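You operate a simulated robot arm through the tools that you are given. There is no shell and no other tool.

Carry out the task below with a simulated robot arm. There is one attempt and no reset: what you move stays moved.

JOB
Mill the funnel's granules into the catch tray at the board's speed.
Fine: tray under the outlet, start the mill before the green gate opens, spill nothing; stop once it runs clear and switch off; leave the gate open.

The check looks at the end state, three seconds after you hand in, the way a careful person would. Anything else that was tipped, shoved, dropped, spilled or broken makes it a failure.

ROBOT AND FRAMES
A 7-joint arm with a two-finger parallel gripper, fixed in place. Base frame: the origin is at the foot of the arm, x ahead of it, y to its left, z up. Readings come in mm, degrees, newtons and seconds.
It reaches about 926 mm from its shoulder. Its first joint turns from -115.0 to 115.0 degrees. Payload 3.91 kg.
The TCP is the grasp point between the finger pads, 30 mm short of the fingertips. In the tool frame z runs along the fingers and y along their closing line. Largest opening 110 mm; finger width 20, thickness 10; the body of the gripper, 48 by 112 mm, starts 55 mm behind the TCP.
Orientation is that of the tool frame in the base frame, as a unit quaternion [w, x, y, z]. With the fingers straight down and closing along the base's y, the tool's x points along the base's -x, its y along +y and its z along -z.

CONTROLS
- The arm moves only by the tool drive_tool. Its argument "steps" is a list of rows, each a list of 3 entries, a list of its own where there are three numbers: the finger opening in mm, from 0 to 110, then the shift along the base's x, y, z in mm, then the turn, a rotation vector about the base's x, y, z in degrees. In form: [[claw, [x, y, z], [rx, ry, rz]], ...]. A call has 1 to 20 rows; each row shifts and turns the commanded pose from where the row before left it. Rows are played at 5 a second. More than 50 mm and 8.6 degrees between two rows, or a gripper value outside its range, and nothing of the call is played. A pose out of reach is approached as far as the arm can. The call stops where the force on the tool passes 90 N (or 10 N more than at its start, if that is more) or the arm is blocked; 0.2 s more then pass. The fingers move at their own pace (about 153 mm/s each) and stop on an object; they squeeze with about 25 N. The grip force told is the motor's: it shows also when the fingers shut on nothing. Time passes only in rows, and 0.2 s behind the last, so rows that do not move let the fingers close. The reply holds the time, the measured pose of the TCP, the force on the tool along the base axes, the opening and the grip force, in the units named above and with some noise, with the torque about the TCP (base axes, N m) and any sound that the robot's microphone picked up.
- Cameras (640 x 400 px; columns grow to the right, rows downward): "scene" is fixed at [49.4, -648.9, 1789.8]; the picture's right is [-0.98, -0.20, 0.00], its down [-0.20, 0.98, -0.07] and it looks along [0.01, -0.07, -1.00] (base axes); focal length 214 px, centre (320, 200). "wrist" rides on the gripper at [72, 17, -103] in the tool frame; the picture's right is [-0.23, 0.97, 0.00], its down [-0.76, -0.18, -0.62] and it looks along [-0.61, -0.14, 0.78] (tool axes); focal length 222 px, centre (320, 200).
- get_image(camera): a new picture of that camera. No time passes.
- move_column(by): slides the trunk up (or, below 0, down) by that many mm; the arm rides with it, the base frame stays. It gives what a move gives, with no picture.
- measure_at(camera, pixels): for up to 12 pixels [column, row] of the newest picture of that camera ("zoom" is the newest enlarged one), the place [x, y, z] in the base frame of the surface seen there, good to about 2 mm. No time passes.
- enlarge(camera, box): a new picture of the part [left, top, right, bottom] of that camera's present view, enlarged. No time passes.
- sign_off(): hands the job in; it is judged then, once.

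Leave the gripper open and the arm clear of the work at the hand-in unless told otherwise.

The tools are called after "Request:" as name(argument=value, ...) on one line, values as JSON. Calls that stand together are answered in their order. drive_tool: Moves the arm, as the interface text tells. Its arguments: {"type":"object","properties":{"steps":{"type":"array","items":{"type":"array"}}},"required":["steps"]} The other tools are called the same way: move_column (by) slides the trunk up or down; get_image (camera) takes a picture; measure_at (camera, pixels) gives the place of the surface under pixels of a picture; enlarge (camera, box) takes an enlarged picture of a part of a camera's view; sign_off () hands the job in.

At the start:

```text
time: 0.0
tcp_pos: [223.6, -510.6, 1427.3]
orientation: [0.001, 0.0, 1.0, 0.0]
contact_force: [0.6, -0.5, 0.3]
torque: [0.02, -0.03, -0.02]
gripper_width: 110.1
grip_force: 0.1
trunk travel left (down, up): [-925.0, 65.0]
```

scene: 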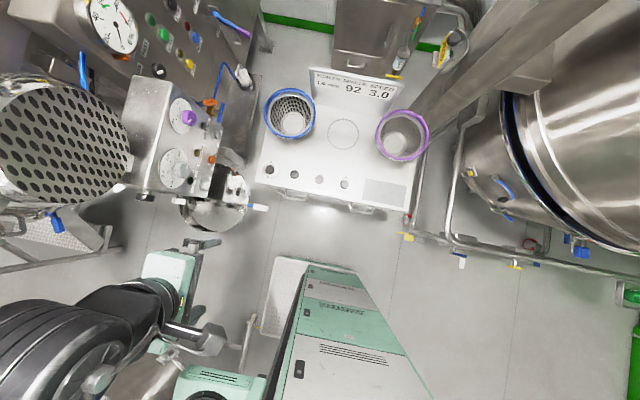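
wrist: 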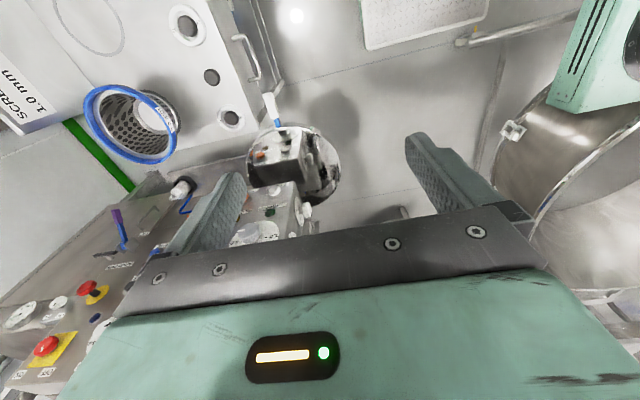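

The scene shows a table with a board, two screen baskets (blue rim at 290,115 and purple rim at 403,135), a mill-like machine around (180,150) to (215,200), and a large vessel on the right. I'll enlarge these parts to read the labels.

Request:
enlarge(camera="scene", box=[250, 50, 450, 220])

Request:
enlarge(camera="scene", box=[110, 60, 290, 250])

Request:
enlarge(camera="scene", box=[60, 0, 280, 110])

Request:
enlarge(camera="wrist", box=[0, 150, 250, 400])

Request:
enlarge(camera="wrist", box=[200, 50, 380, 250])

```text
2.35 times, centred on (350, 135) of scene
```

zoom: 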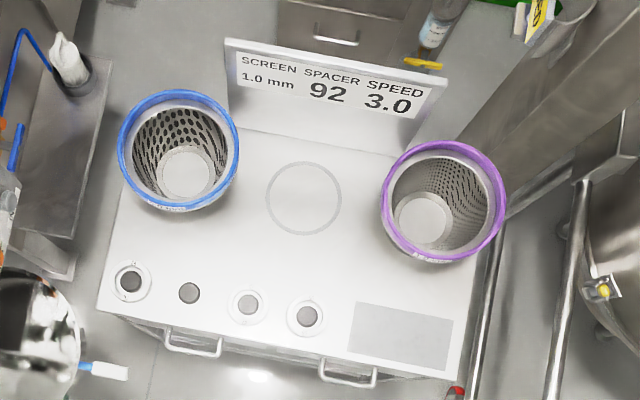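

```text
2.11 times, centred on (200, 155) of scene
```

zoom: 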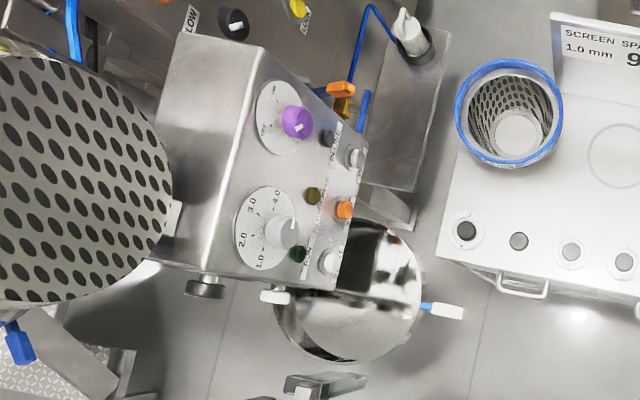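

```text
2.91 times, centred on (170, 55) of scene
```

zoom: 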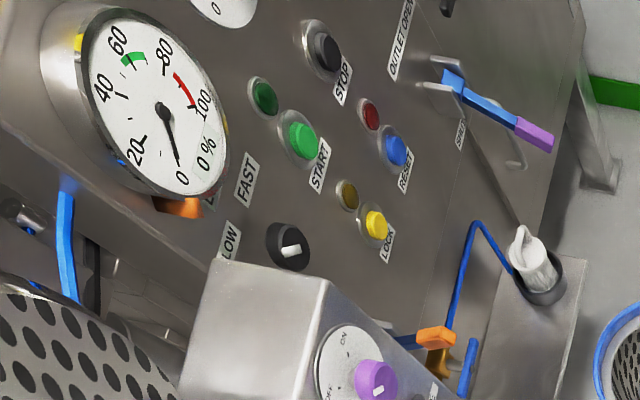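

```text
1.60 times, centred on (125, 275) of wrist
```

zoom: 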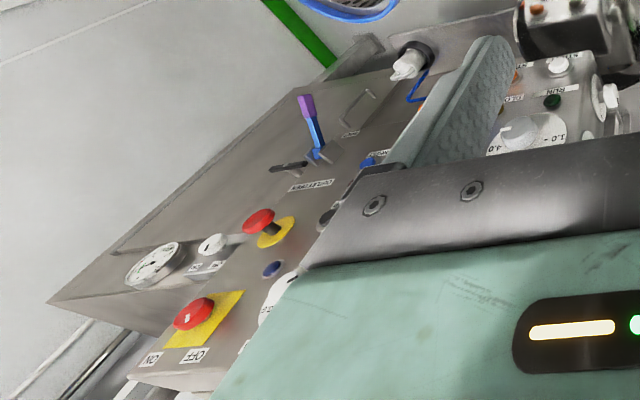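

```text
2.00 times, centred on (290, 150) of wrist
```

zoom: 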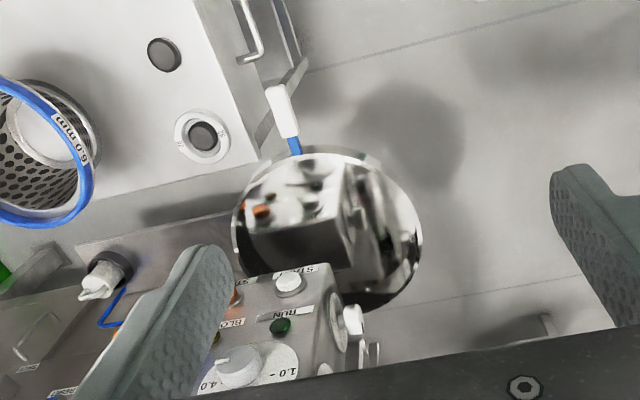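

I see a mill control box (dial 1.0–4.0, purple knob, RUN/BLOCKED lamps) and, behind it, another machine's panel. I'll measure several places to get the layout.

Request:
get_image(camera="scene")

Request:
measure_at(camera="scene", pixels=[[340, 165], [290, 125], [403, 145], [180, 165], [215, 205], [290, 300], [70, 130], [120, 25], [240, 30], [243, 75], [262, 207], [345, 340]])

Request:
measure_at(camera="scene", pixels=[[188, 118], [180, 170], [30, 250], [50, 220], [500, 190], [600, 100], [630, 292], [520, 260], [400, 60], [450, 45], [380, 30], [410, 237]])

Request:
enlarge(camera="scene", box=[120, 160, 300, 280])

Request:
enlarge(camera="scene", box=[0, 180, 160, 290])

Request:
enlarge(camera="scene", box=[320, 0, 520, 120])

Request:
enlarge(camera="scene", box=[390, 130, 640, 310])

Request:
enlarge(camera="scene", box=[0, 0, 160, 110])

Request:
enlarge(camera="scene", box=[130, 230, 330, 400])

```text
taken
```

scene: 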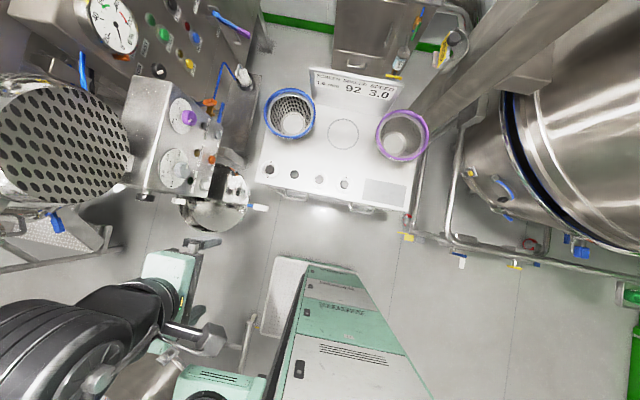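

```text
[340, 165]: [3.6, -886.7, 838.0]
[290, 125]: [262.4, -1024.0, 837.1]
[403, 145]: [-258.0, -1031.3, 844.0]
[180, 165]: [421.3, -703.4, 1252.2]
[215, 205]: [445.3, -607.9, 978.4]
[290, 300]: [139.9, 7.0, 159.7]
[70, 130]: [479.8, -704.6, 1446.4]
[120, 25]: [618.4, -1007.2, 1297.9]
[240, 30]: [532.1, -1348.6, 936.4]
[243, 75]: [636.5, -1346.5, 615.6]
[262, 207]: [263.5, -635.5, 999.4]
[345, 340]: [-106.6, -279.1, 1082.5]
```

```text
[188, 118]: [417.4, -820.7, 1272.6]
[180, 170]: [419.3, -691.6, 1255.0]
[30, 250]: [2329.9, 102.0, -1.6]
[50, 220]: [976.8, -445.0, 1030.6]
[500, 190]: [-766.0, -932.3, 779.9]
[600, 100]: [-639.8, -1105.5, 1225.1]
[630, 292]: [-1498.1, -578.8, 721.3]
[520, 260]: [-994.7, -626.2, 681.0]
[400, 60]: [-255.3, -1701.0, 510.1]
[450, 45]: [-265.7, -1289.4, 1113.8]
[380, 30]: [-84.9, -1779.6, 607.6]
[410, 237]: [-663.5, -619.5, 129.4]
```

```text
3.33 times, centred on (210, 220) of scene
```

zoom: 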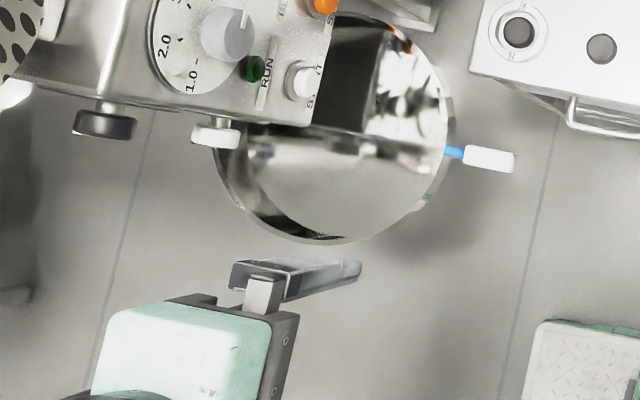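

```text
3.64 times, centred on (80, 235) of scene
```

zoom: 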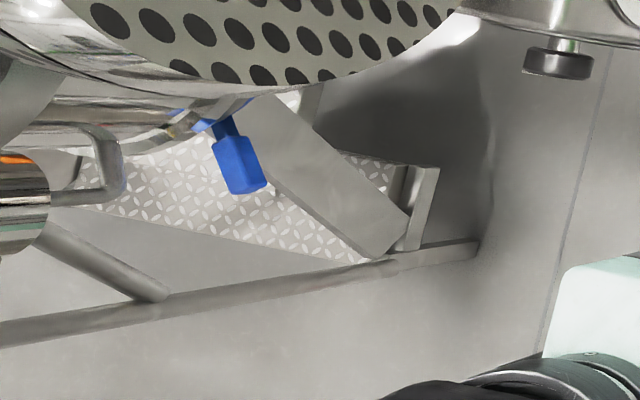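

```text
3.20 times, centred on (420, 60) of scene
```

zoom: 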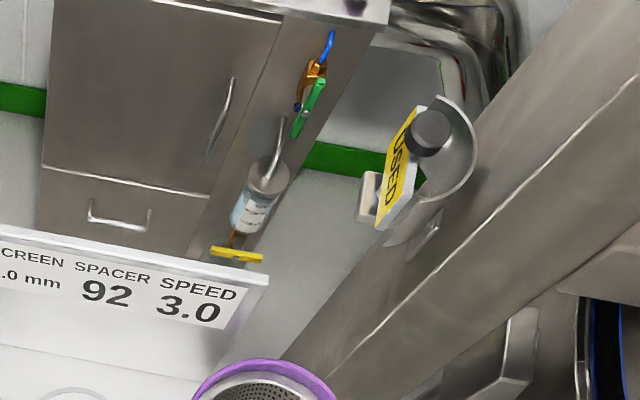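

```text
2.22 times, centred on (515, 220) of scene
```

zoom: 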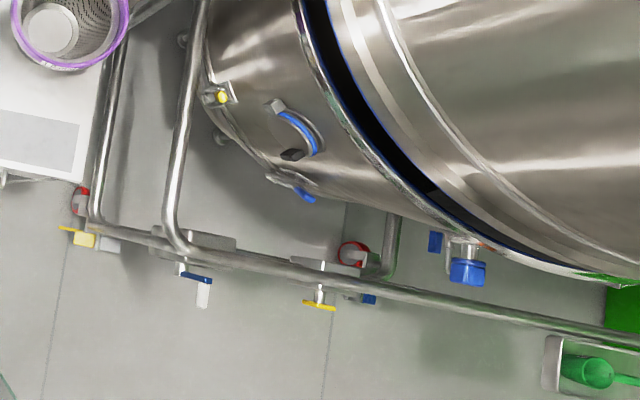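

```text
3.64 times, centred on (80, 55) of scene
```

zoom: 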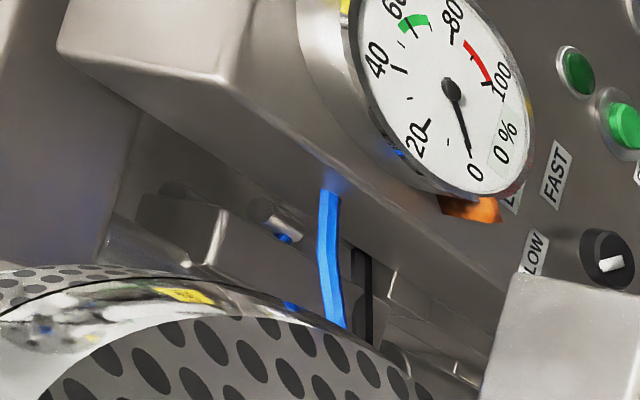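

```text
2.35 times, centred on (230, 315) of scene
```

zoom: 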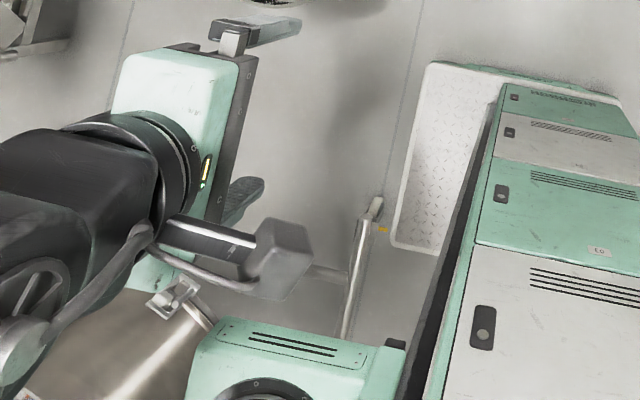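

The mill appears to be at x≈450, y≈-700, with a perforated cover at z≈1446, a control box at z≈1260 and a mirror-like pan at z≈978. I'll measure in the wrist view to learn what the bowl on the right and the others are.

Request:
get_image(camera="wrist")

Request:
measure_at(camera="wrist", pixels=[[570, 130], [610, 190], [590, 60], [300, 155], [270, 108], [250, 235], [110, 225], [90, 290], [45, 345], [130, 125], [420, 20], [390, 215]])

Request:
enlarge(camera="wrist", box=[480, 0, 640, 300])

```text
taken
```

wrist: 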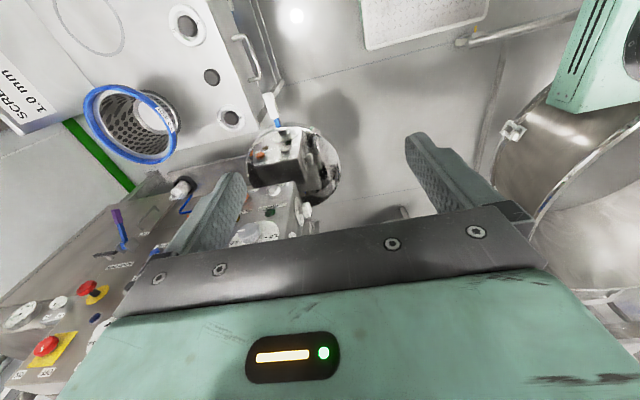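

```text
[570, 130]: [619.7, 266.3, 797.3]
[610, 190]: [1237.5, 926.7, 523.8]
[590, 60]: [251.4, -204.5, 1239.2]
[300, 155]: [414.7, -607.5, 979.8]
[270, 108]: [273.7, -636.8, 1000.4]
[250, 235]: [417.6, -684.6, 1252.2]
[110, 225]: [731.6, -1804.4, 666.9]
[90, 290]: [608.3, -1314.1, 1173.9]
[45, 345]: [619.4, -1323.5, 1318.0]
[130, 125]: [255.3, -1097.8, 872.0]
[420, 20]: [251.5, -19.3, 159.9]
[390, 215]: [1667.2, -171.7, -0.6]
```

```text
1.33 times, centred on (560, 150) of wrist
```

zoom: 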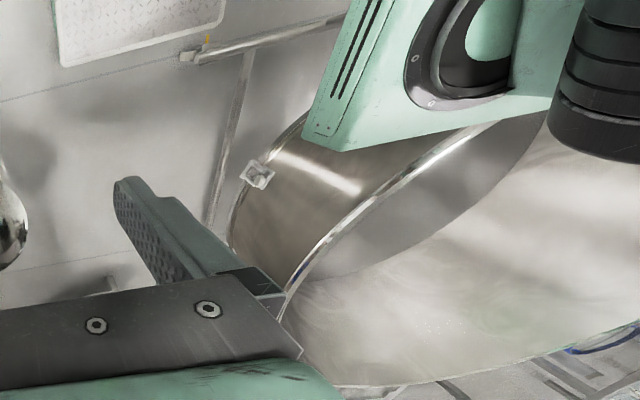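

I need side views of the mill. I'll back the gripper off toward -x, tilt the wrist camera up by 40° (looking toward +x), then take pictures.

Request:
drive_tool(steps=[[110, [-40, 0, 0], [0, -8, 0]], [110, [-40, 0, 0], [0, -8, 0]], [110, [-40, 0, 0], [0, -8, 0]], [110, [-20, 0, 0], [0, -8, 0]], [110, [0, 0, 0], [0, -8, 0]]])

Request:
get_image(camera="wrist")

Request:
get_image(camera="scene")

```text
time: 1.2
tcp_pos: [81.9, -510.9, 1427.5]
orientation: [0.342, 0.0, 0.94, 0.0]
contact_force: [-0.2, 0.7, -0.5]
torque: [0.01, 0.02, 0.01]
gripper_width: 110.4
grip_force: 0.1
trunk travel left (down, up): [-925.0, 65.0]
```

```text
taken
```

wrist: 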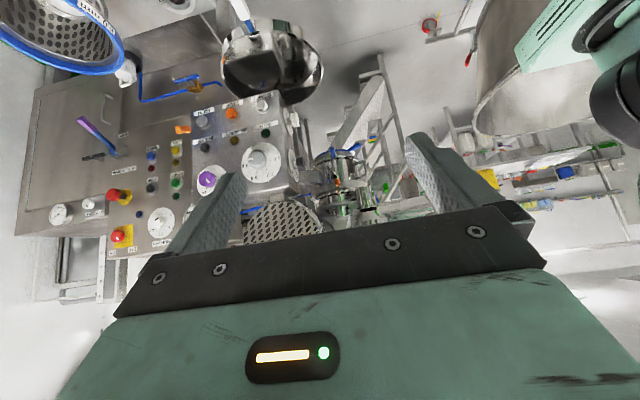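

```text
taken
```

scene: 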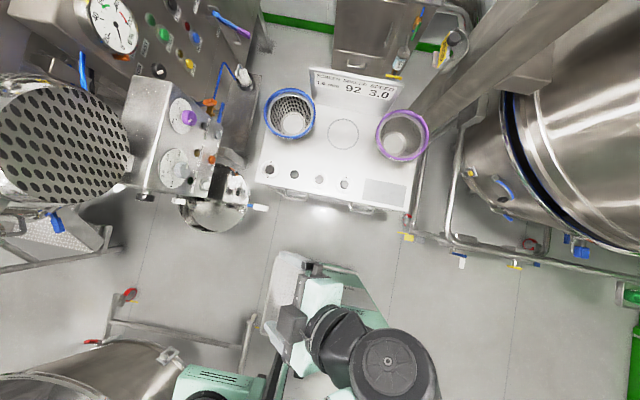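

The wrist picture is upside down (picture down = up in the world), with the mill panel in the middle. I'll enlarge it.

Request:
enlarge(camera="wrist", box=[150, 0, 350, 125])

Request:
enlarge(camera="wrist", box=[160, 80, 420, 250])

Request:
enlarge(camera="wrist", box=[20, 60, 240, 280])

Request:
enlarge(camera="wrist", box=[400, 0, 640, 220])

Request:
measure_at(camera="wrist", pixels=[[260, 65], [247, 27], [285, 225], [257, 158], [207, 179], [265, 102], [232, 113], [330, 165], [315, 60], [235, 60], [300, 130], [360, 140]])

```text
3.20 times, centred on (250, 62) of wrist
```

zoom: 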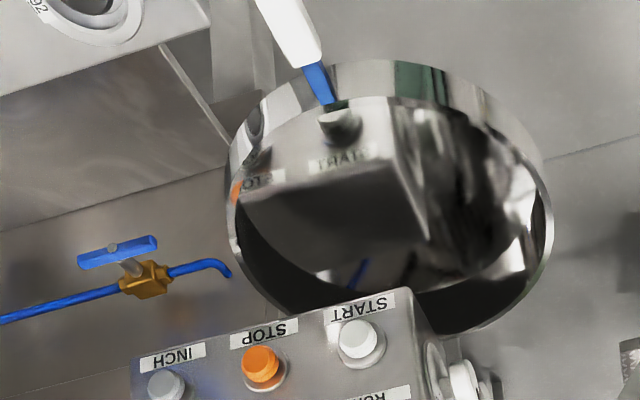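

```text
2.35 times, centred on (290, 165) of wrist
```

zoom: 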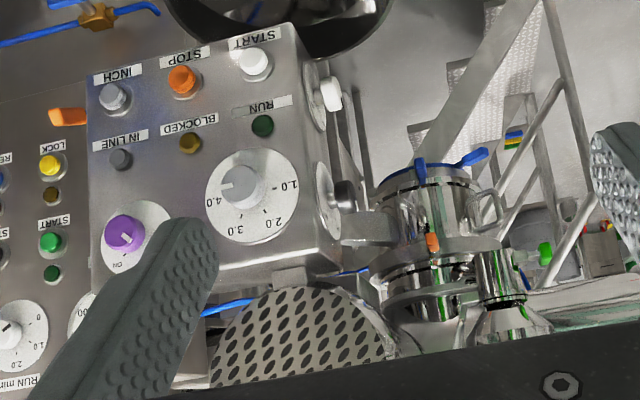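

```text
1.82 times, centred on (130, 170) of wrist
```

zoom: 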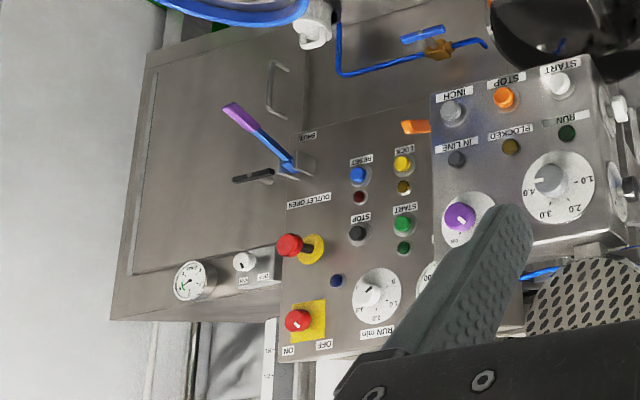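

```text
1.82 times, centred on (520, 110) of wrist
```

zoom: 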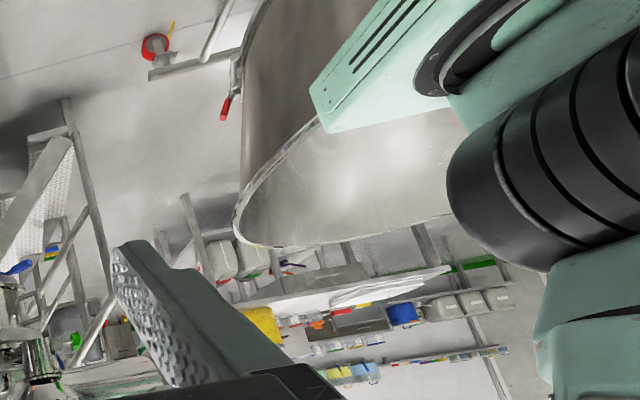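

```text
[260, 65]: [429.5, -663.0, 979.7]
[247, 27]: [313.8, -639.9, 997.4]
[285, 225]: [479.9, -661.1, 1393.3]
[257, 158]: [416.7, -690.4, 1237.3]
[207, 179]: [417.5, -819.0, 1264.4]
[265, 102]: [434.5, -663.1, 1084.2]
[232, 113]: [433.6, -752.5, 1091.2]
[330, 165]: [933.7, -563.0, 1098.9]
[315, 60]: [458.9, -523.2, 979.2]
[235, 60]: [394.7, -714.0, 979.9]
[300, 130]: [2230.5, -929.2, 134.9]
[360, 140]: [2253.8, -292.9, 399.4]
```

The mill panel has START (white), STOP (orange), INCH, an ON/OFF purple knob, a 1.0–4.0 dial, and RUN/BLOCKED/IN LINE lamps. I still need to find the funnel, outlet and green gate, so I'll undo the tilt, yaw the tool 90°, and look toward -y at the mill from the robot side.

Request:
drive_tool(steps=[[110, [0, 30, 0], [0, 8, 0]], [110, [0, 30, 0], [0, 8, 0]], [110, [0, 30, 0], [0, 8, 0]], [110, [20, 30, 0], [0, 8, 0]], [110, [20, 30, 0], [0, 8, 0]], [110, [20, 10, 0], [0, 0, 8]], [110, [20, 0, 0], [0, 0, 8]], [110, [20, 0, 0], [0, 0, 8]], [110, [20, 0, 0], [0, 0, 8]], [110, [20, 0, 0], [0, 0, 8]], [110, [20, 0, 0], [0, 0, 8]], [110, [20, 0, 0], [0, 0, 8]], [110, [20, 0, 0], [0, 0, 8]], [110, [0, 0, 0], [0, 0, 8]], [110, [0, 0, 0], [0, 0, 8]], [110, [0, 0, 0], [0, 0, 8]], [110, [0, 0, 0], [0, 0, 2]]])

Request:
get_image(camera="wrist")

Request:
get_image(camera="scene")

```text
time: 4.8
tcp_pos: [259.7, -365.6, 1418.2]
orientation: [0.0, -0.657, 0.754, 0.001]
contact_force: [-1.3, -0.2, -0.4]
torque: [0.02, -0.01, 0.03]
gripper_width: 110.0
grip_force: 0.1
out of reach, approached as far as the arm can: row 6, 7, 8, 9, 10
trunk travel left (down, up): [-925.0, 65.0]
```

```text
taken
```

wrist: 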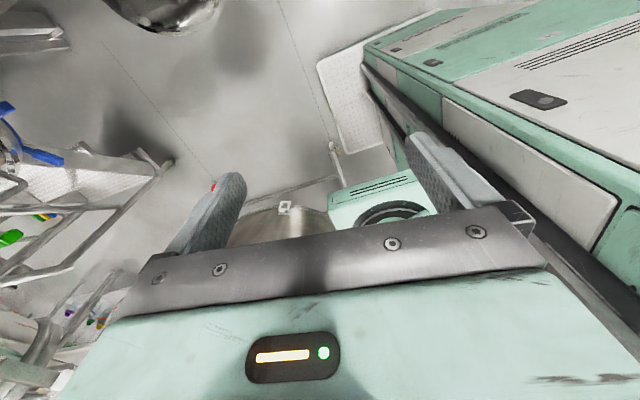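

```text
taken
```

scene: 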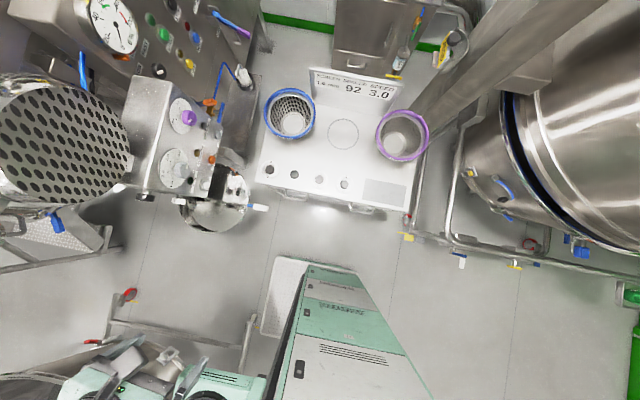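

The tool is yawed ~82°. Next I tilt the fingers toward -y to look at the mill.

Request:
drive_tool(steps=[[110, [10, 0, -20], [-8, 0, 0]], [110, [10, 0, -20], [-8, 0, 0]], [110, [10, 0, -20], [-8, 0, 0]], [110, [10, 0, -20], [-8, 0, 0]], [110, [10, 0, -20], [-8, 0, 0]], [110, [10, 0, -20], [-8, 0, 0]], [110, [10, 0, -20], [-8, 0, 0]], [110, [10, 0, -20], [-8, 0, 0]], [110, [10, 0, -20], [-8, 0, 0]]])

Request:
get_image(camera="wrist")

Request:
get_image(camera="scene")

```text
time: 6.8
tcp_pos: [408.9, -505.8, 1309.8]
orientation: [-0.371, -0.542, 0.636, -0.404]
contact_force: [-0.8, 1.2, 0.8]
torque: [0.0, 0.02, 0.06]
gripper_width: 109.9
grip_force: 0.0
out of reach, approached as far as the arm can: row 1, 2, 3, 4, 5, 6, 7, 8, 9
trunk travel left (down, up): [-925.0, 65.0]
```

```text
taken
```

wrist: 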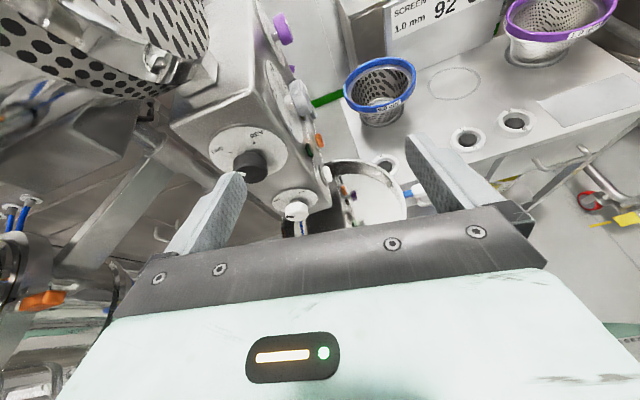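

```text
taken
```

scene: 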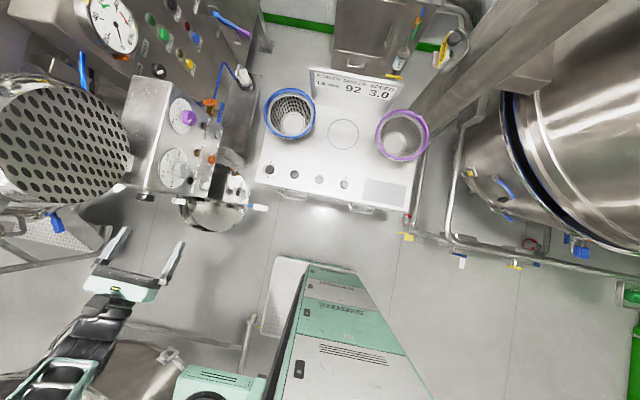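

Now I have an upright view. The box's side has two dials with a black and a white knob at (250,160) and (297,208). I'll enlarge.

Request:
enlarge(camera="wrist", box=[170, 60, 430, 240])

Request:
enlarge(camera="wrist", box=[0, 0, 220, 140])

Request:
enlarge(camera="wrist", box=[0, 120, 200, 360])

Request:
measure_at(camera="wrist", pixels=[[250, 160], [225, 155], [297, 210], [360, 200], [80, 60], [150, 60], [140, 20], [40, 40], [90, 130], [380, 90], [330, 180], [40, 300]])

```text
2.22 times, centred on (300, 150) of wrist
```

zoom: 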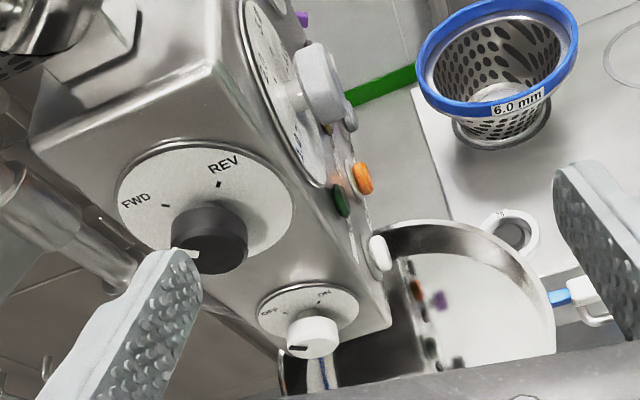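

```text
2.86 times, centred on (110, 70) of wrist
```

zoom: 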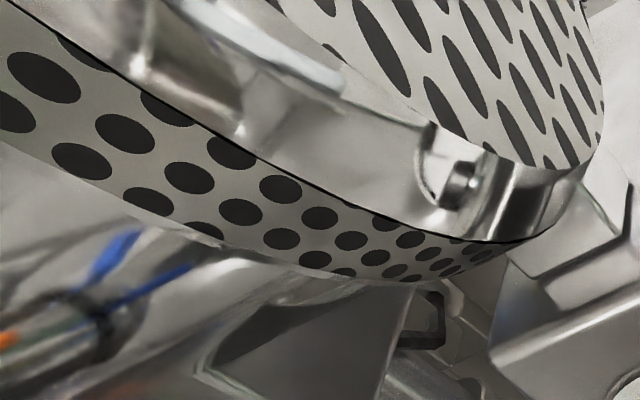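

```text
1.67 times, centred on (100, 240) of wrist
```

zoom: 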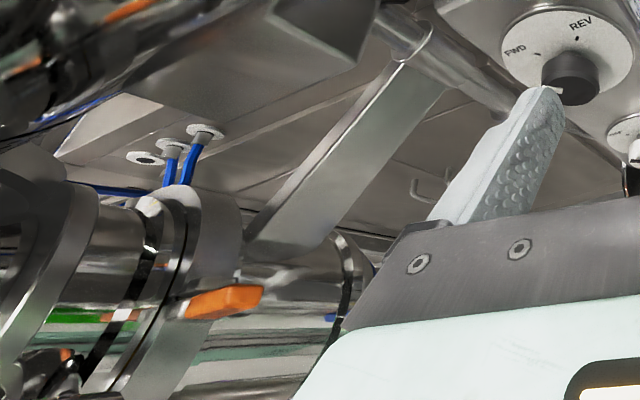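

```text
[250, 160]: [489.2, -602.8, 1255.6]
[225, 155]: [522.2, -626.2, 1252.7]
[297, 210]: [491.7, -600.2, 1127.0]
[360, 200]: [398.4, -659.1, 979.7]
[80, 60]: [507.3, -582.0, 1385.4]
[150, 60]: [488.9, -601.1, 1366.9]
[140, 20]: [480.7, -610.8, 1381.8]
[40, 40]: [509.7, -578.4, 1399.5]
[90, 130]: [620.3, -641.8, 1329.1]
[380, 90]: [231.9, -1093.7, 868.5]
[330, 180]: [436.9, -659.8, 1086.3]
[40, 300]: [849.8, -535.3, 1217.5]
```

The box's side carries a FWD/REV selector and an OFF/ON switch. I need to look lower down, so I'll first check whether the commanded pose agrees with the measured one by playing a still row.

Request:
drive_tool(steps=[[110, [0, 0, 0], [0, 0, 0]]])

```text
time: 7.2
tcp_pos: [409.7, -506.6, 1309.0]
orientation: [-0.372, -0.543, 0.635, -0.404]
contact_force: [1.2, -0.6, -1.0]
torque: [0.0, -0.01, -0.02]
gripper_width: 110.2
grip_force: 0.0
trunk travel left (down, up): [-925.0, 65.0]
```

The command tracks the measured pose. I'll shift back -x (clear of the pan and box) and then lower the trunk to see beneath the mill.

Request:
drive_tool(steps=[[110, [-40, 20, 0], [0, 0, 0]], [110, [-40, 20, 0], [0, 0, 0]], [110, [-40, 0, 0], [0, 0, 0]], [110, [-40, 0, 0], [0, 0, 0]]])

Request:
get_image(camera="scene")

Request:
get_image(camera="wrist")

```text
time: 8.2
tcp_pos: [317.5, -562.4, 1335.2]
orientation: [-0.372, -0.543, 0.636, -0.403]
contact_force: [0.0, -0.5, -0.1]
torque: [0.0, 0.03, 0.0]
gripper_width: 109.9
grip_force: 0.0
out of reach, approached as far as the arm can: row 1, 2, 3, 4
trunk travel left (down, up): [-925.0, 65.0]
```

```text
taken
```

scene: 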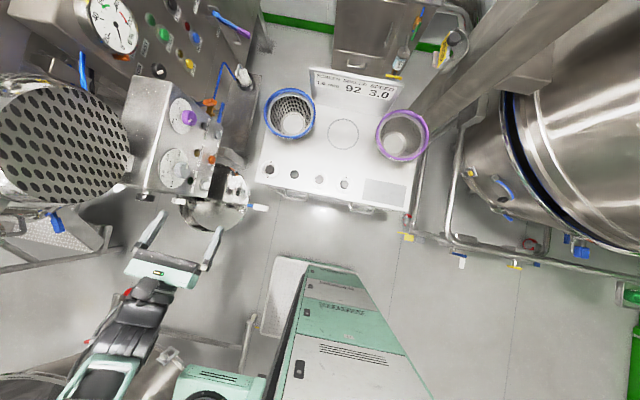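

```text
taken
```

wrist: 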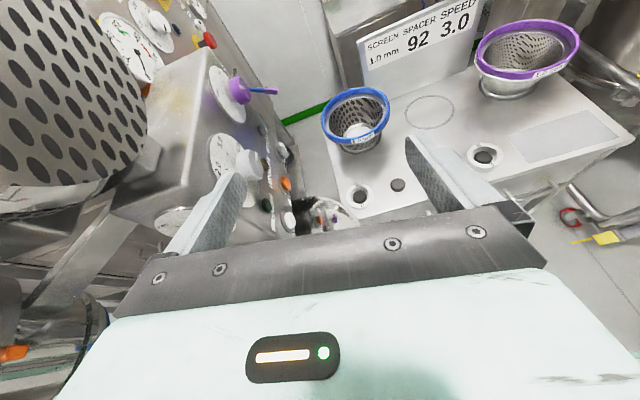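

The tool can't come closer in this posture. The earlier posture (fingers down, tilted toward +x) gave a good view, so I'll return to it and then lower the trunk.

Request:
drive_tool(steps=[[110, [-20, 0, 10], [8, 0, 0]], [110, [-20, 0, 10], [8, 0, 0]], [110, [-20, 0, 10], [8, 0, 0]], [110, [-20, 0, 10], [8, 0, 0]], [110, [-20, 0, 10], [8, 0, 0]], [110, [-20, 0, 10], [8, 0, 0]], [110, [-20, 0, 0], [8, 0, 0]], [110, [-20, 0, 0], [8, 0, 0]], [110, [-20, 0, 0], [8, 0, 0]]])

Request:
drive_tool(steps=[[110, [0, 0, 0], [0, 0, -8]], [110, [0, 0, 0], [0, 0, -8]], [110, [0, 0, 0], [0, 0, -8]], [110, [0, 0, 0], [0, 0, -8]], [110, [0, 0, 0], [0, 0, -8]], [110, [0, 0, 0], [0, 0, -8]], [110, [0, 0, 0], [0, 0, -8]], [110, [0, 0, 0], [0, 0, -8]], [110, [0, 0, 0], [0, 0, -8]], [110, [0, 0, 0], [0, 0, -8]], [110, [0, 0, 0], [0, 0, -2]], [110, [0, 0, 0], [0, -8, 0]], [110, [0, 0, 0], [0, -8, 0]], [110, [0, 0, 0], [0, -8, 0]], [110, [0, 0, 0], [0, -8, 0]], [110, [0, 0, 0], [0, -8, 0]]])

Request:
get_image(camera="scene")

Request:
get_image(camera="wrist")

```text
time: 10.2
tcp_pos: [150.8, -561.8, 1380.3]
orientation: [-0.073, -0.654, 0.753, -0.001]
contact_force: [0.0, -0.7, 0.2]
torque: [-0.04, -0.02, -0.05]
gripper_width: 109.6
grip_force: 0.1
out of reach, approached as far as the arm can: row 3, 4, 5
trunk travel left (down, up): [-925.0, 65.0]
```

```text
time: 13.6
tcp_pos: [152.3, -563.2, 1380.7]
orientation: [0.288, -0.015, 0.957, 0.045]
contact_force: [0.2, 0.1, -0.7]
torque: [0.02, 0.0, -0.01]
gripper_width: 109.7
grip_force: 0.1
trunk travel left (down, up): [-925.0, 65.0]
```

```text
taken
```

scene: 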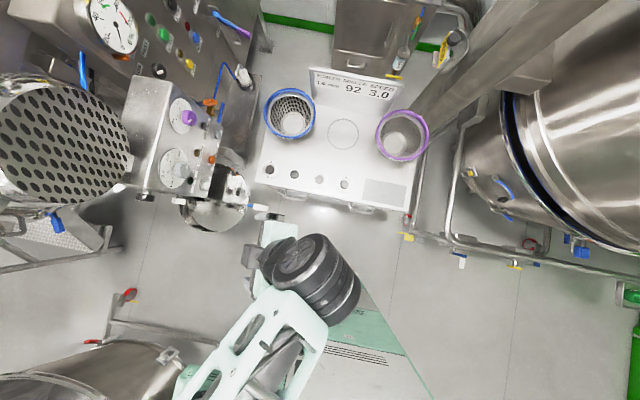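

```text
taken
```

wrist: 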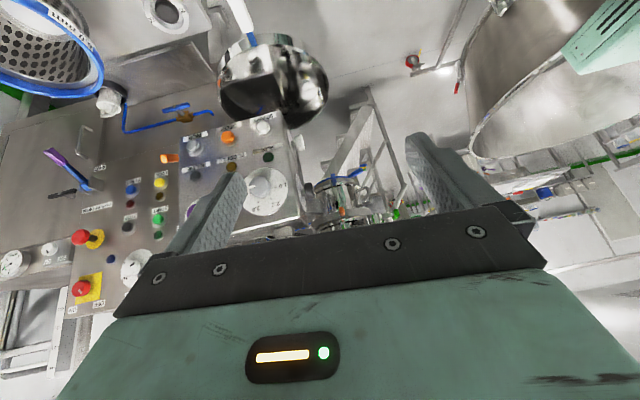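

I'll check the clearance of the vessel near the trunk before lowering: measuring the vessel rim, trunk carriage and pan in the scene.

Request:
measure_at(camera="scene", pixels=[[100, 345], [165, 355], [20, 378], [140, 390], [205, 385], [130, 295], [245, 340], [95, 342], [230, 345], [280, 350]])

Request:
measure_at(camera="wrist", pixels=[[480, 130], [560, 60], [590, 40], [413, 62], [440, 70], [470, 100], [330, 190], [355, 100], [350, 175], [395, 210], [230, 12], [180, 110]])

```text
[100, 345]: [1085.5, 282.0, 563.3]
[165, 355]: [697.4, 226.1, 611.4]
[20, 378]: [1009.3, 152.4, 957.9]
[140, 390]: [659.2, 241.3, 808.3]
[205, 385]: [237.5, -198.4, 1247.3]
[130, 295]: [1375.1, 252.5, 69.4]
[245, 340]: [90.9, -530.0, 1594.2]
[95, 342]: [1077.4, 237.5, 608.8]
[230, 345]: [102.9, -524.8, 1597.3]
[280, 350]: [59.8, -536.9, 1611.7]
```

```text
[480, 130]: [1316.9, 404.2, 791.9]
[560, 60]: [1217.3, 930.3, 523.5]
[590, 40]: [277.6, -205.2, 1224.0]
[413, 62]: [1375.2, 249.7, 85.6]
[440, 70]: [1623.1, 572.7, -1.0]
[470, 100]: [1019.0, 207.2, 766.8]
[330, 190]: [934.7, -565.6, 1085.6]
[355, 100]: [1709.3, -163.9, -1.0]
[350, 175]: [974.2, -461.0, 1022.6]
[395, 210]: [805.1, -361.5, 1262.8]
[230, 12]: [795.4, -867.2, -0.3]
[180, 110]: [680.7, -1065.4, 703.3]
```

Clearances are good (vessel at x>620, y>150; floor space under the arm free). I'll lower the trunk by 250 mm and look again.

Request:
drive_tool(steps=[[110, [-40, 20, 0], [0, 0, 0]], [110, [-40, 20, 0], [0, 0, 0]]])

Request:
move_column(by=-250)

Request:
get_image(camera="wrist")

Request:
get_image(camera="scene")

```text
time: 14.2
tcp_pos: [71.9, -523.0, 1381.1]
orientation: [0.287, -0.015, 0.957, 0.045]
contact_force: [-0.2, -0.3, 0.5]
torque: [0.01, 0.03, -0.01]
gripper_width: 109.9
grip_force: 0.1
trunk travel left (down, up): [-925.0, 65.0]
```

```text
time: 16.8
tcp_pos: [71.4, -523.7, 1131.2]
orientation: [0.287, -0.014, 0.957, 0.045]
contact_force: [-0.5, 0.7, 0.1]
torque: [0.02, 0.04, -0.02]
gripper_width: 110.3
grip_force: 0.0
trunk travel left (down, up): [-675.0, 315.0]
```

```text
taken
```

wrist: 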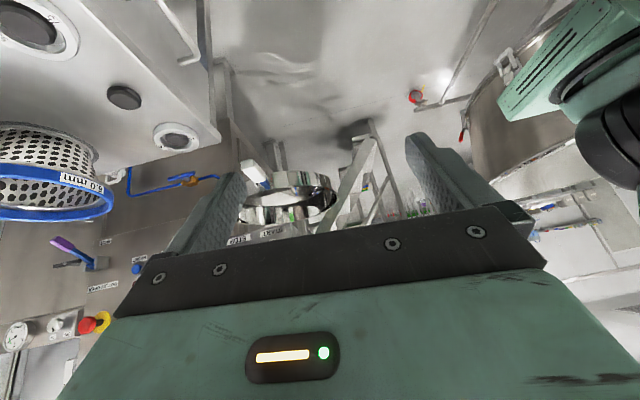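

```text
taken
```

scene: 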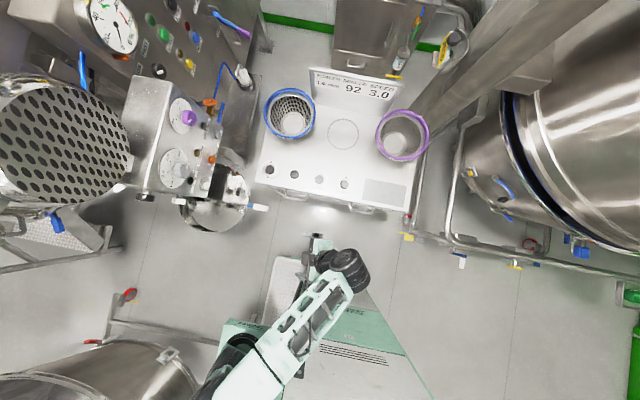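

The pan appears at (285,200) seen edge-on; I'll tilt the camera up another 24° to see above it.

Request:
drive_tool(steps=[[110, [0, 0, 0], [0, -8, 0]], [110, [0, 0, 0], [0, -8, 0]], [110, [0, 0, 0], [0, -8, 0]]])

Request:
get_image(camera="wrist")

Request:
enlarge(camera="wrist", box=[130, 60, 430, 250])

```text
time: 17.6
tcp_pos: [72.1, -523.1, 1130.8]
orientation: [0.48, -0.024, 0.876, 0.04]
contact_force: [-0.7, 0.8, 0.4]
torque: [-0.04, -0.03, 0.0]
gripper_width: 110.1
grip_force: 0.0
trunk travel left (down, up): [-675.0, 315.0]
```

```text
taken
```

wrist: 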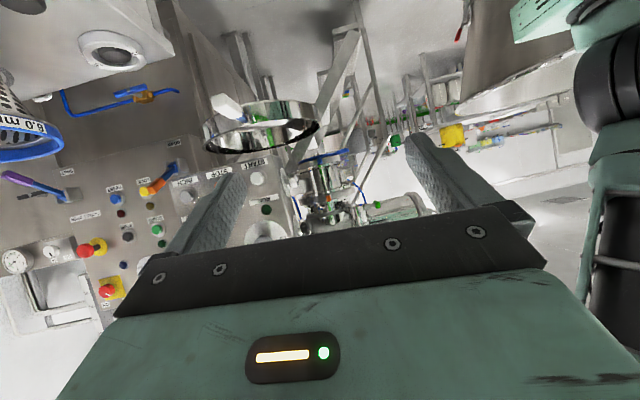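

```text
2.11 times, centred on (280, 155) of wrist
```

zoom: 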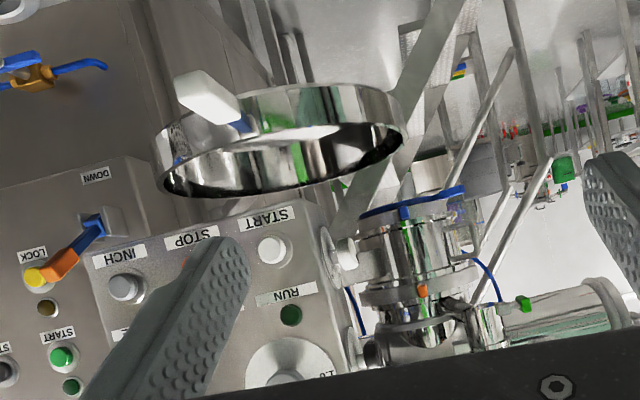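

The pan's edge is a deep ring, and behind it at (325,170) there's a polished chamber with a blue rim and further right a green-handled horizontal pipe. I'll swing the arm around toward +x and yaw -40° to look past the box.

Request:
drive_tool(steps=[[110, [45, 10, 20], [0, 0, -5]], [110, [45, 10, 20], [0, 0, -5]], [110, [45, 10, 0], [0, 0, -5]], [110, [45, 15, 0], [0, 0, -5]], [110, [45, 25, 0], [0, 0, -5]], [110, [45, 25, 0], [0, 0, -5]], [110, [45, 25, 0], [0, 0, -5]], [110, [45, 25, 0], [0, 0, -5]]])

Request:
get_image(camera="wrist")

Request:
get_image(camera="scene")

```text
refused: row 1 steps farther than a row can; nothing moved
```

```text
taken
```

wrist: 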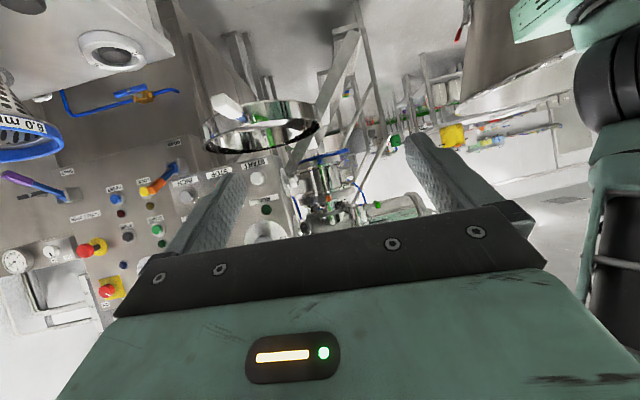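

```text
taken
```

scene: 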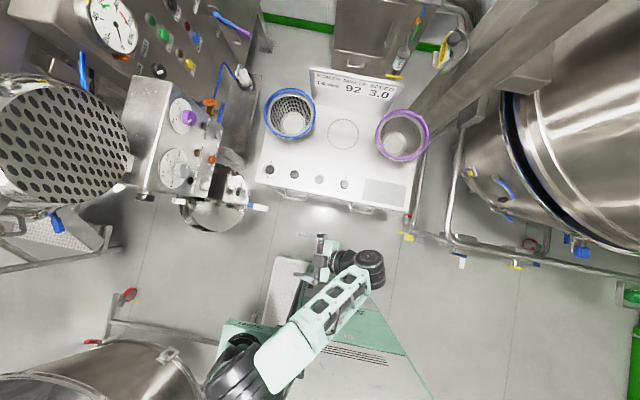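

The step was a little too long; I'll repeat it with smaller steps.

Request:
drive_tool(steps=[[110, [40, 10, 10], [0, 0, -5]], [110, [40, 10, 10], [0, 0, -5]], [110, [40, 10, 0], [0, 0, -5]], [110, [40, 15, 0], [0, 0, -5]], [110, [40, 20, 0], [0, 0, -5]], [110, [40, 25, 0], [0, 0, -5]], [110, [40, 25, 0], [0, 0, -5]], [110, [40, 25, 0], [0, 0, -5]], [110, [40, 25, 0], [0, 0, 0]]])

Request:
get_image(camera="wrist")

Request:
get_image(camera="scene")

```text
time: 19.6
tcp_pos: [442.3, -409.0, 1178.8]
orientation: [0.464, 0.28, 0.831, -0.126]
contact_force: [-0.6, -0.8, -0.1]
torque: [0.02, -0.05, 0.0]
gripper_width: 110.1
grip_force: 0.0
out of reach, approached as far as the arm can: row 7, 8, 9
trunk travel left (down, up): [-675.0, 315.0]
```

```text
taken
```

wrist: 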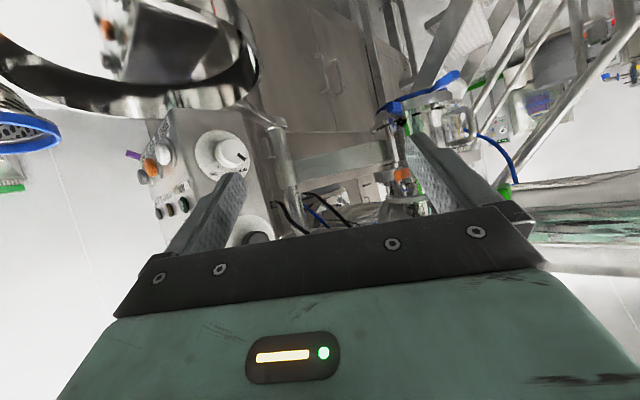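

```text
taken
```

scene: 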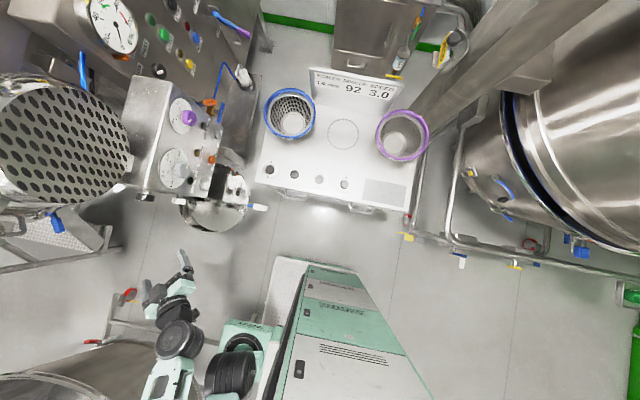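

I'm now looking past the box. The chamber with the blue rim is at (415,110), upside down. I'll enlarge and measure.

Request:
enlarge(camera="wrist", box=[340, 40, 560, 250])

Request:
enlarge(camera="wrist", box=[100, 0, 360, 250])

Request:
measure_at(camera="wrist", pixels=[[395, 108], [445, 82], [470, 130], [402, 180], [402, 210], [505, 190], [420, 150], [495, 145], [285, 165], [340, 160], [310, 60], [250, 90]])

```text
1.90 times, centred on (450, 145) of wrist
```

zoom: 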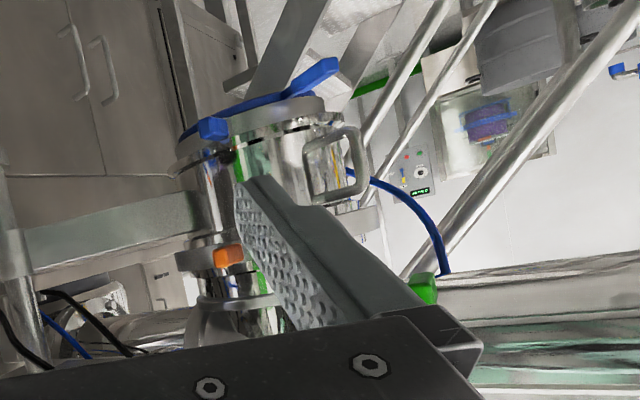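

```text
1.60 times, centred on (230, 125) of wrist
```

zoom: 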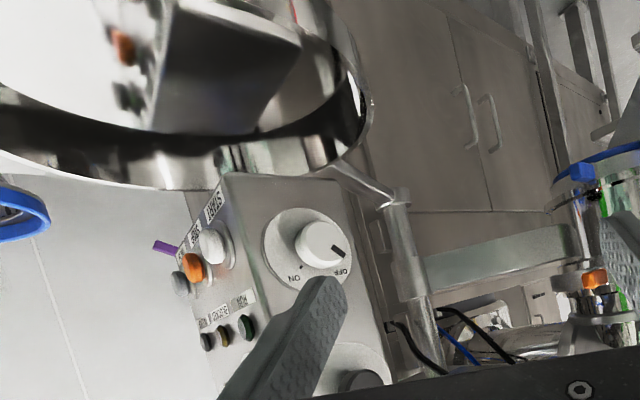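

```text
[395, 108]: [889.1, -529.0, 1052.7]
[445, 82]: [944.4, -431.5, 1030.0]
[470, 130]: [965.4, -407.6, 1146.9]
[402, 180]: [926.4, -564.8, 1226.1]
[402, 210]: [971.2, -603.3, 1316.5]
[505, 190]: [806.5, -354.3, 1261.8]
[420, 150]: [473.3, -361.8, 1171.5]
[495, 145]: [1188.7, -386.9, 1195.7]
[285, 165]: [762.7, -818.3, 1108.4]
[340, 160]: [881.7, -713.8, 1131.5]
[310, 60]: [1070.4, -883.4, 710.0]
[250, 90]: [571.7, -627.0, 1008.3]
```

The pan sits on a swing arm from a post near (760,-818). A chamber stands at (930,-560, z 1030–1320). I need a higher look to see the funnel and gate, so I'll raise the trunk.

Request:
move_column(by=300)

Request:
get_image(camera="wrist")

```text
time: 22.6
tcp_pos: [442.2, -407.9, 1480.8]
orientation: [0.463, 0.278, 0.832, -0.126]
contact_force: [-0.3, -0.3, 0.2]
torque: [0.01, 0.0, 0.02]
gripper_width: 109.9
grip_force: 0.0
trunk travel left (down, up): [-975.0, 15.0]
```

```text
taken
```

wrist: 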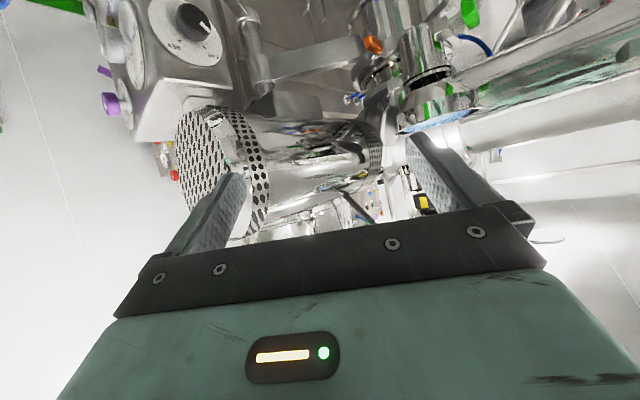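

The perforated part is the fan cover of a horizontal motor leading to the mill chamber. I'll enlarge the area near (420,80).

Request:
enlarge(camera="wrist", box=[330, 0, 550, 130])

Request:
enlarge(camera="wrist", box=[230, 90, 450, 230])

Request:
measure_at(camera="wrist", pixels=[[372, 45], [400, 30], [430, 75], [430, 110], [455, 130], [470, 15], [380, 90], [365, 140], [405, 155], [560, 70], [520, 120], [425, 205]])

```text
2.91 times, centred on (440, 65) of wrist
```

zoom: 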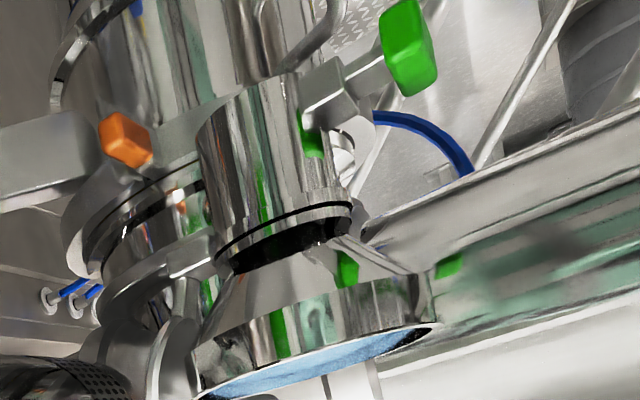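

```text
2.86 times, centred on (340, 160) of wrist
```

zoom: 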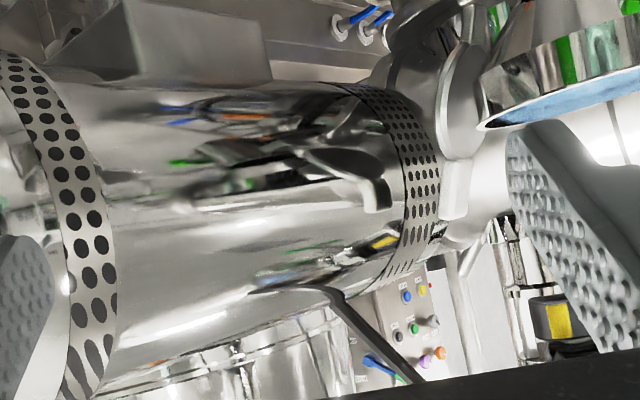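

```text
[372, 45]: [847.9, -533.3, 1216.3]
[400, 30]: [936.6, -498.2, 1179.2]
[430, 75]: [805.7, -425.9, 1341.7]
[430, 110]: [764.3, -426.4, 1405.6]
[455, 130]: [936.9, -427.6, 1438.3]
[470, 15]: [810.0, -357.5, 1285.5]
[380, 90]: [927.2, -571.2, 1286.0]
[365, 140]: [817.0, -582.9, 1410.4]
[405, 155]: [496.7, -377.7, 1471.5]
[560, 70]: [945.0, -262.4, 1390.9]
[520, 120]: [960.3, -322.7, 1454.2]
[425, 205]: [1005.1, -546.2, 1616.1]
```

The funnel (blue granules, rim z≈1440) is near (830,-430), with a cylinder and green gate handle at (808,-357,1275). The chamber's outlet points down near (920,-530,1040). I'll get a higher, steeper view of the funnel.

Request:
drive_tool(steps=[[110, [20, 10, 30], [5.1, 6.1, 0]], [110, [20, 10, 30], [5.1, 6.1, 0]], [110, [20, 10, 30], [5.1, 6.1, 0]], [110, [20, 10, 30], [5.1, 6.1, 0]]])

Request:
get_image(camera="wrist")

```text
time: 23.6
tcp_pos: [540.3, -382.0, 1583.8]
orientation: [0.221, 0.322, 0.92, -0.034]
contact_force: [1.0, 1.0, 0.6]
torque: [0.02, -0.01, 0.02]
gripper_width: 109.8
grip_force: 0.1
out of reach, approached as far as the arm can: row 1
trunk travel left (down, up): [-975.0, 15.0]
```

```text
taken
```

wrist: 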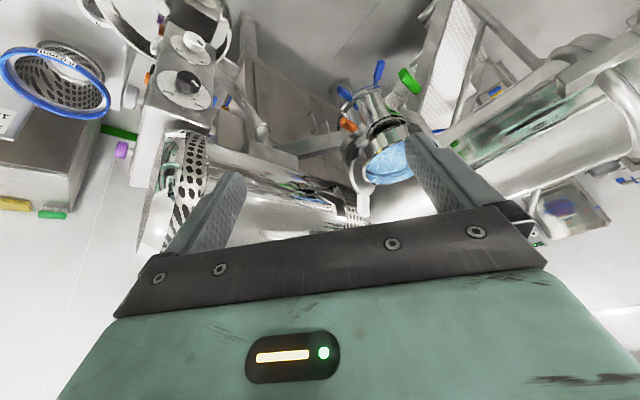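

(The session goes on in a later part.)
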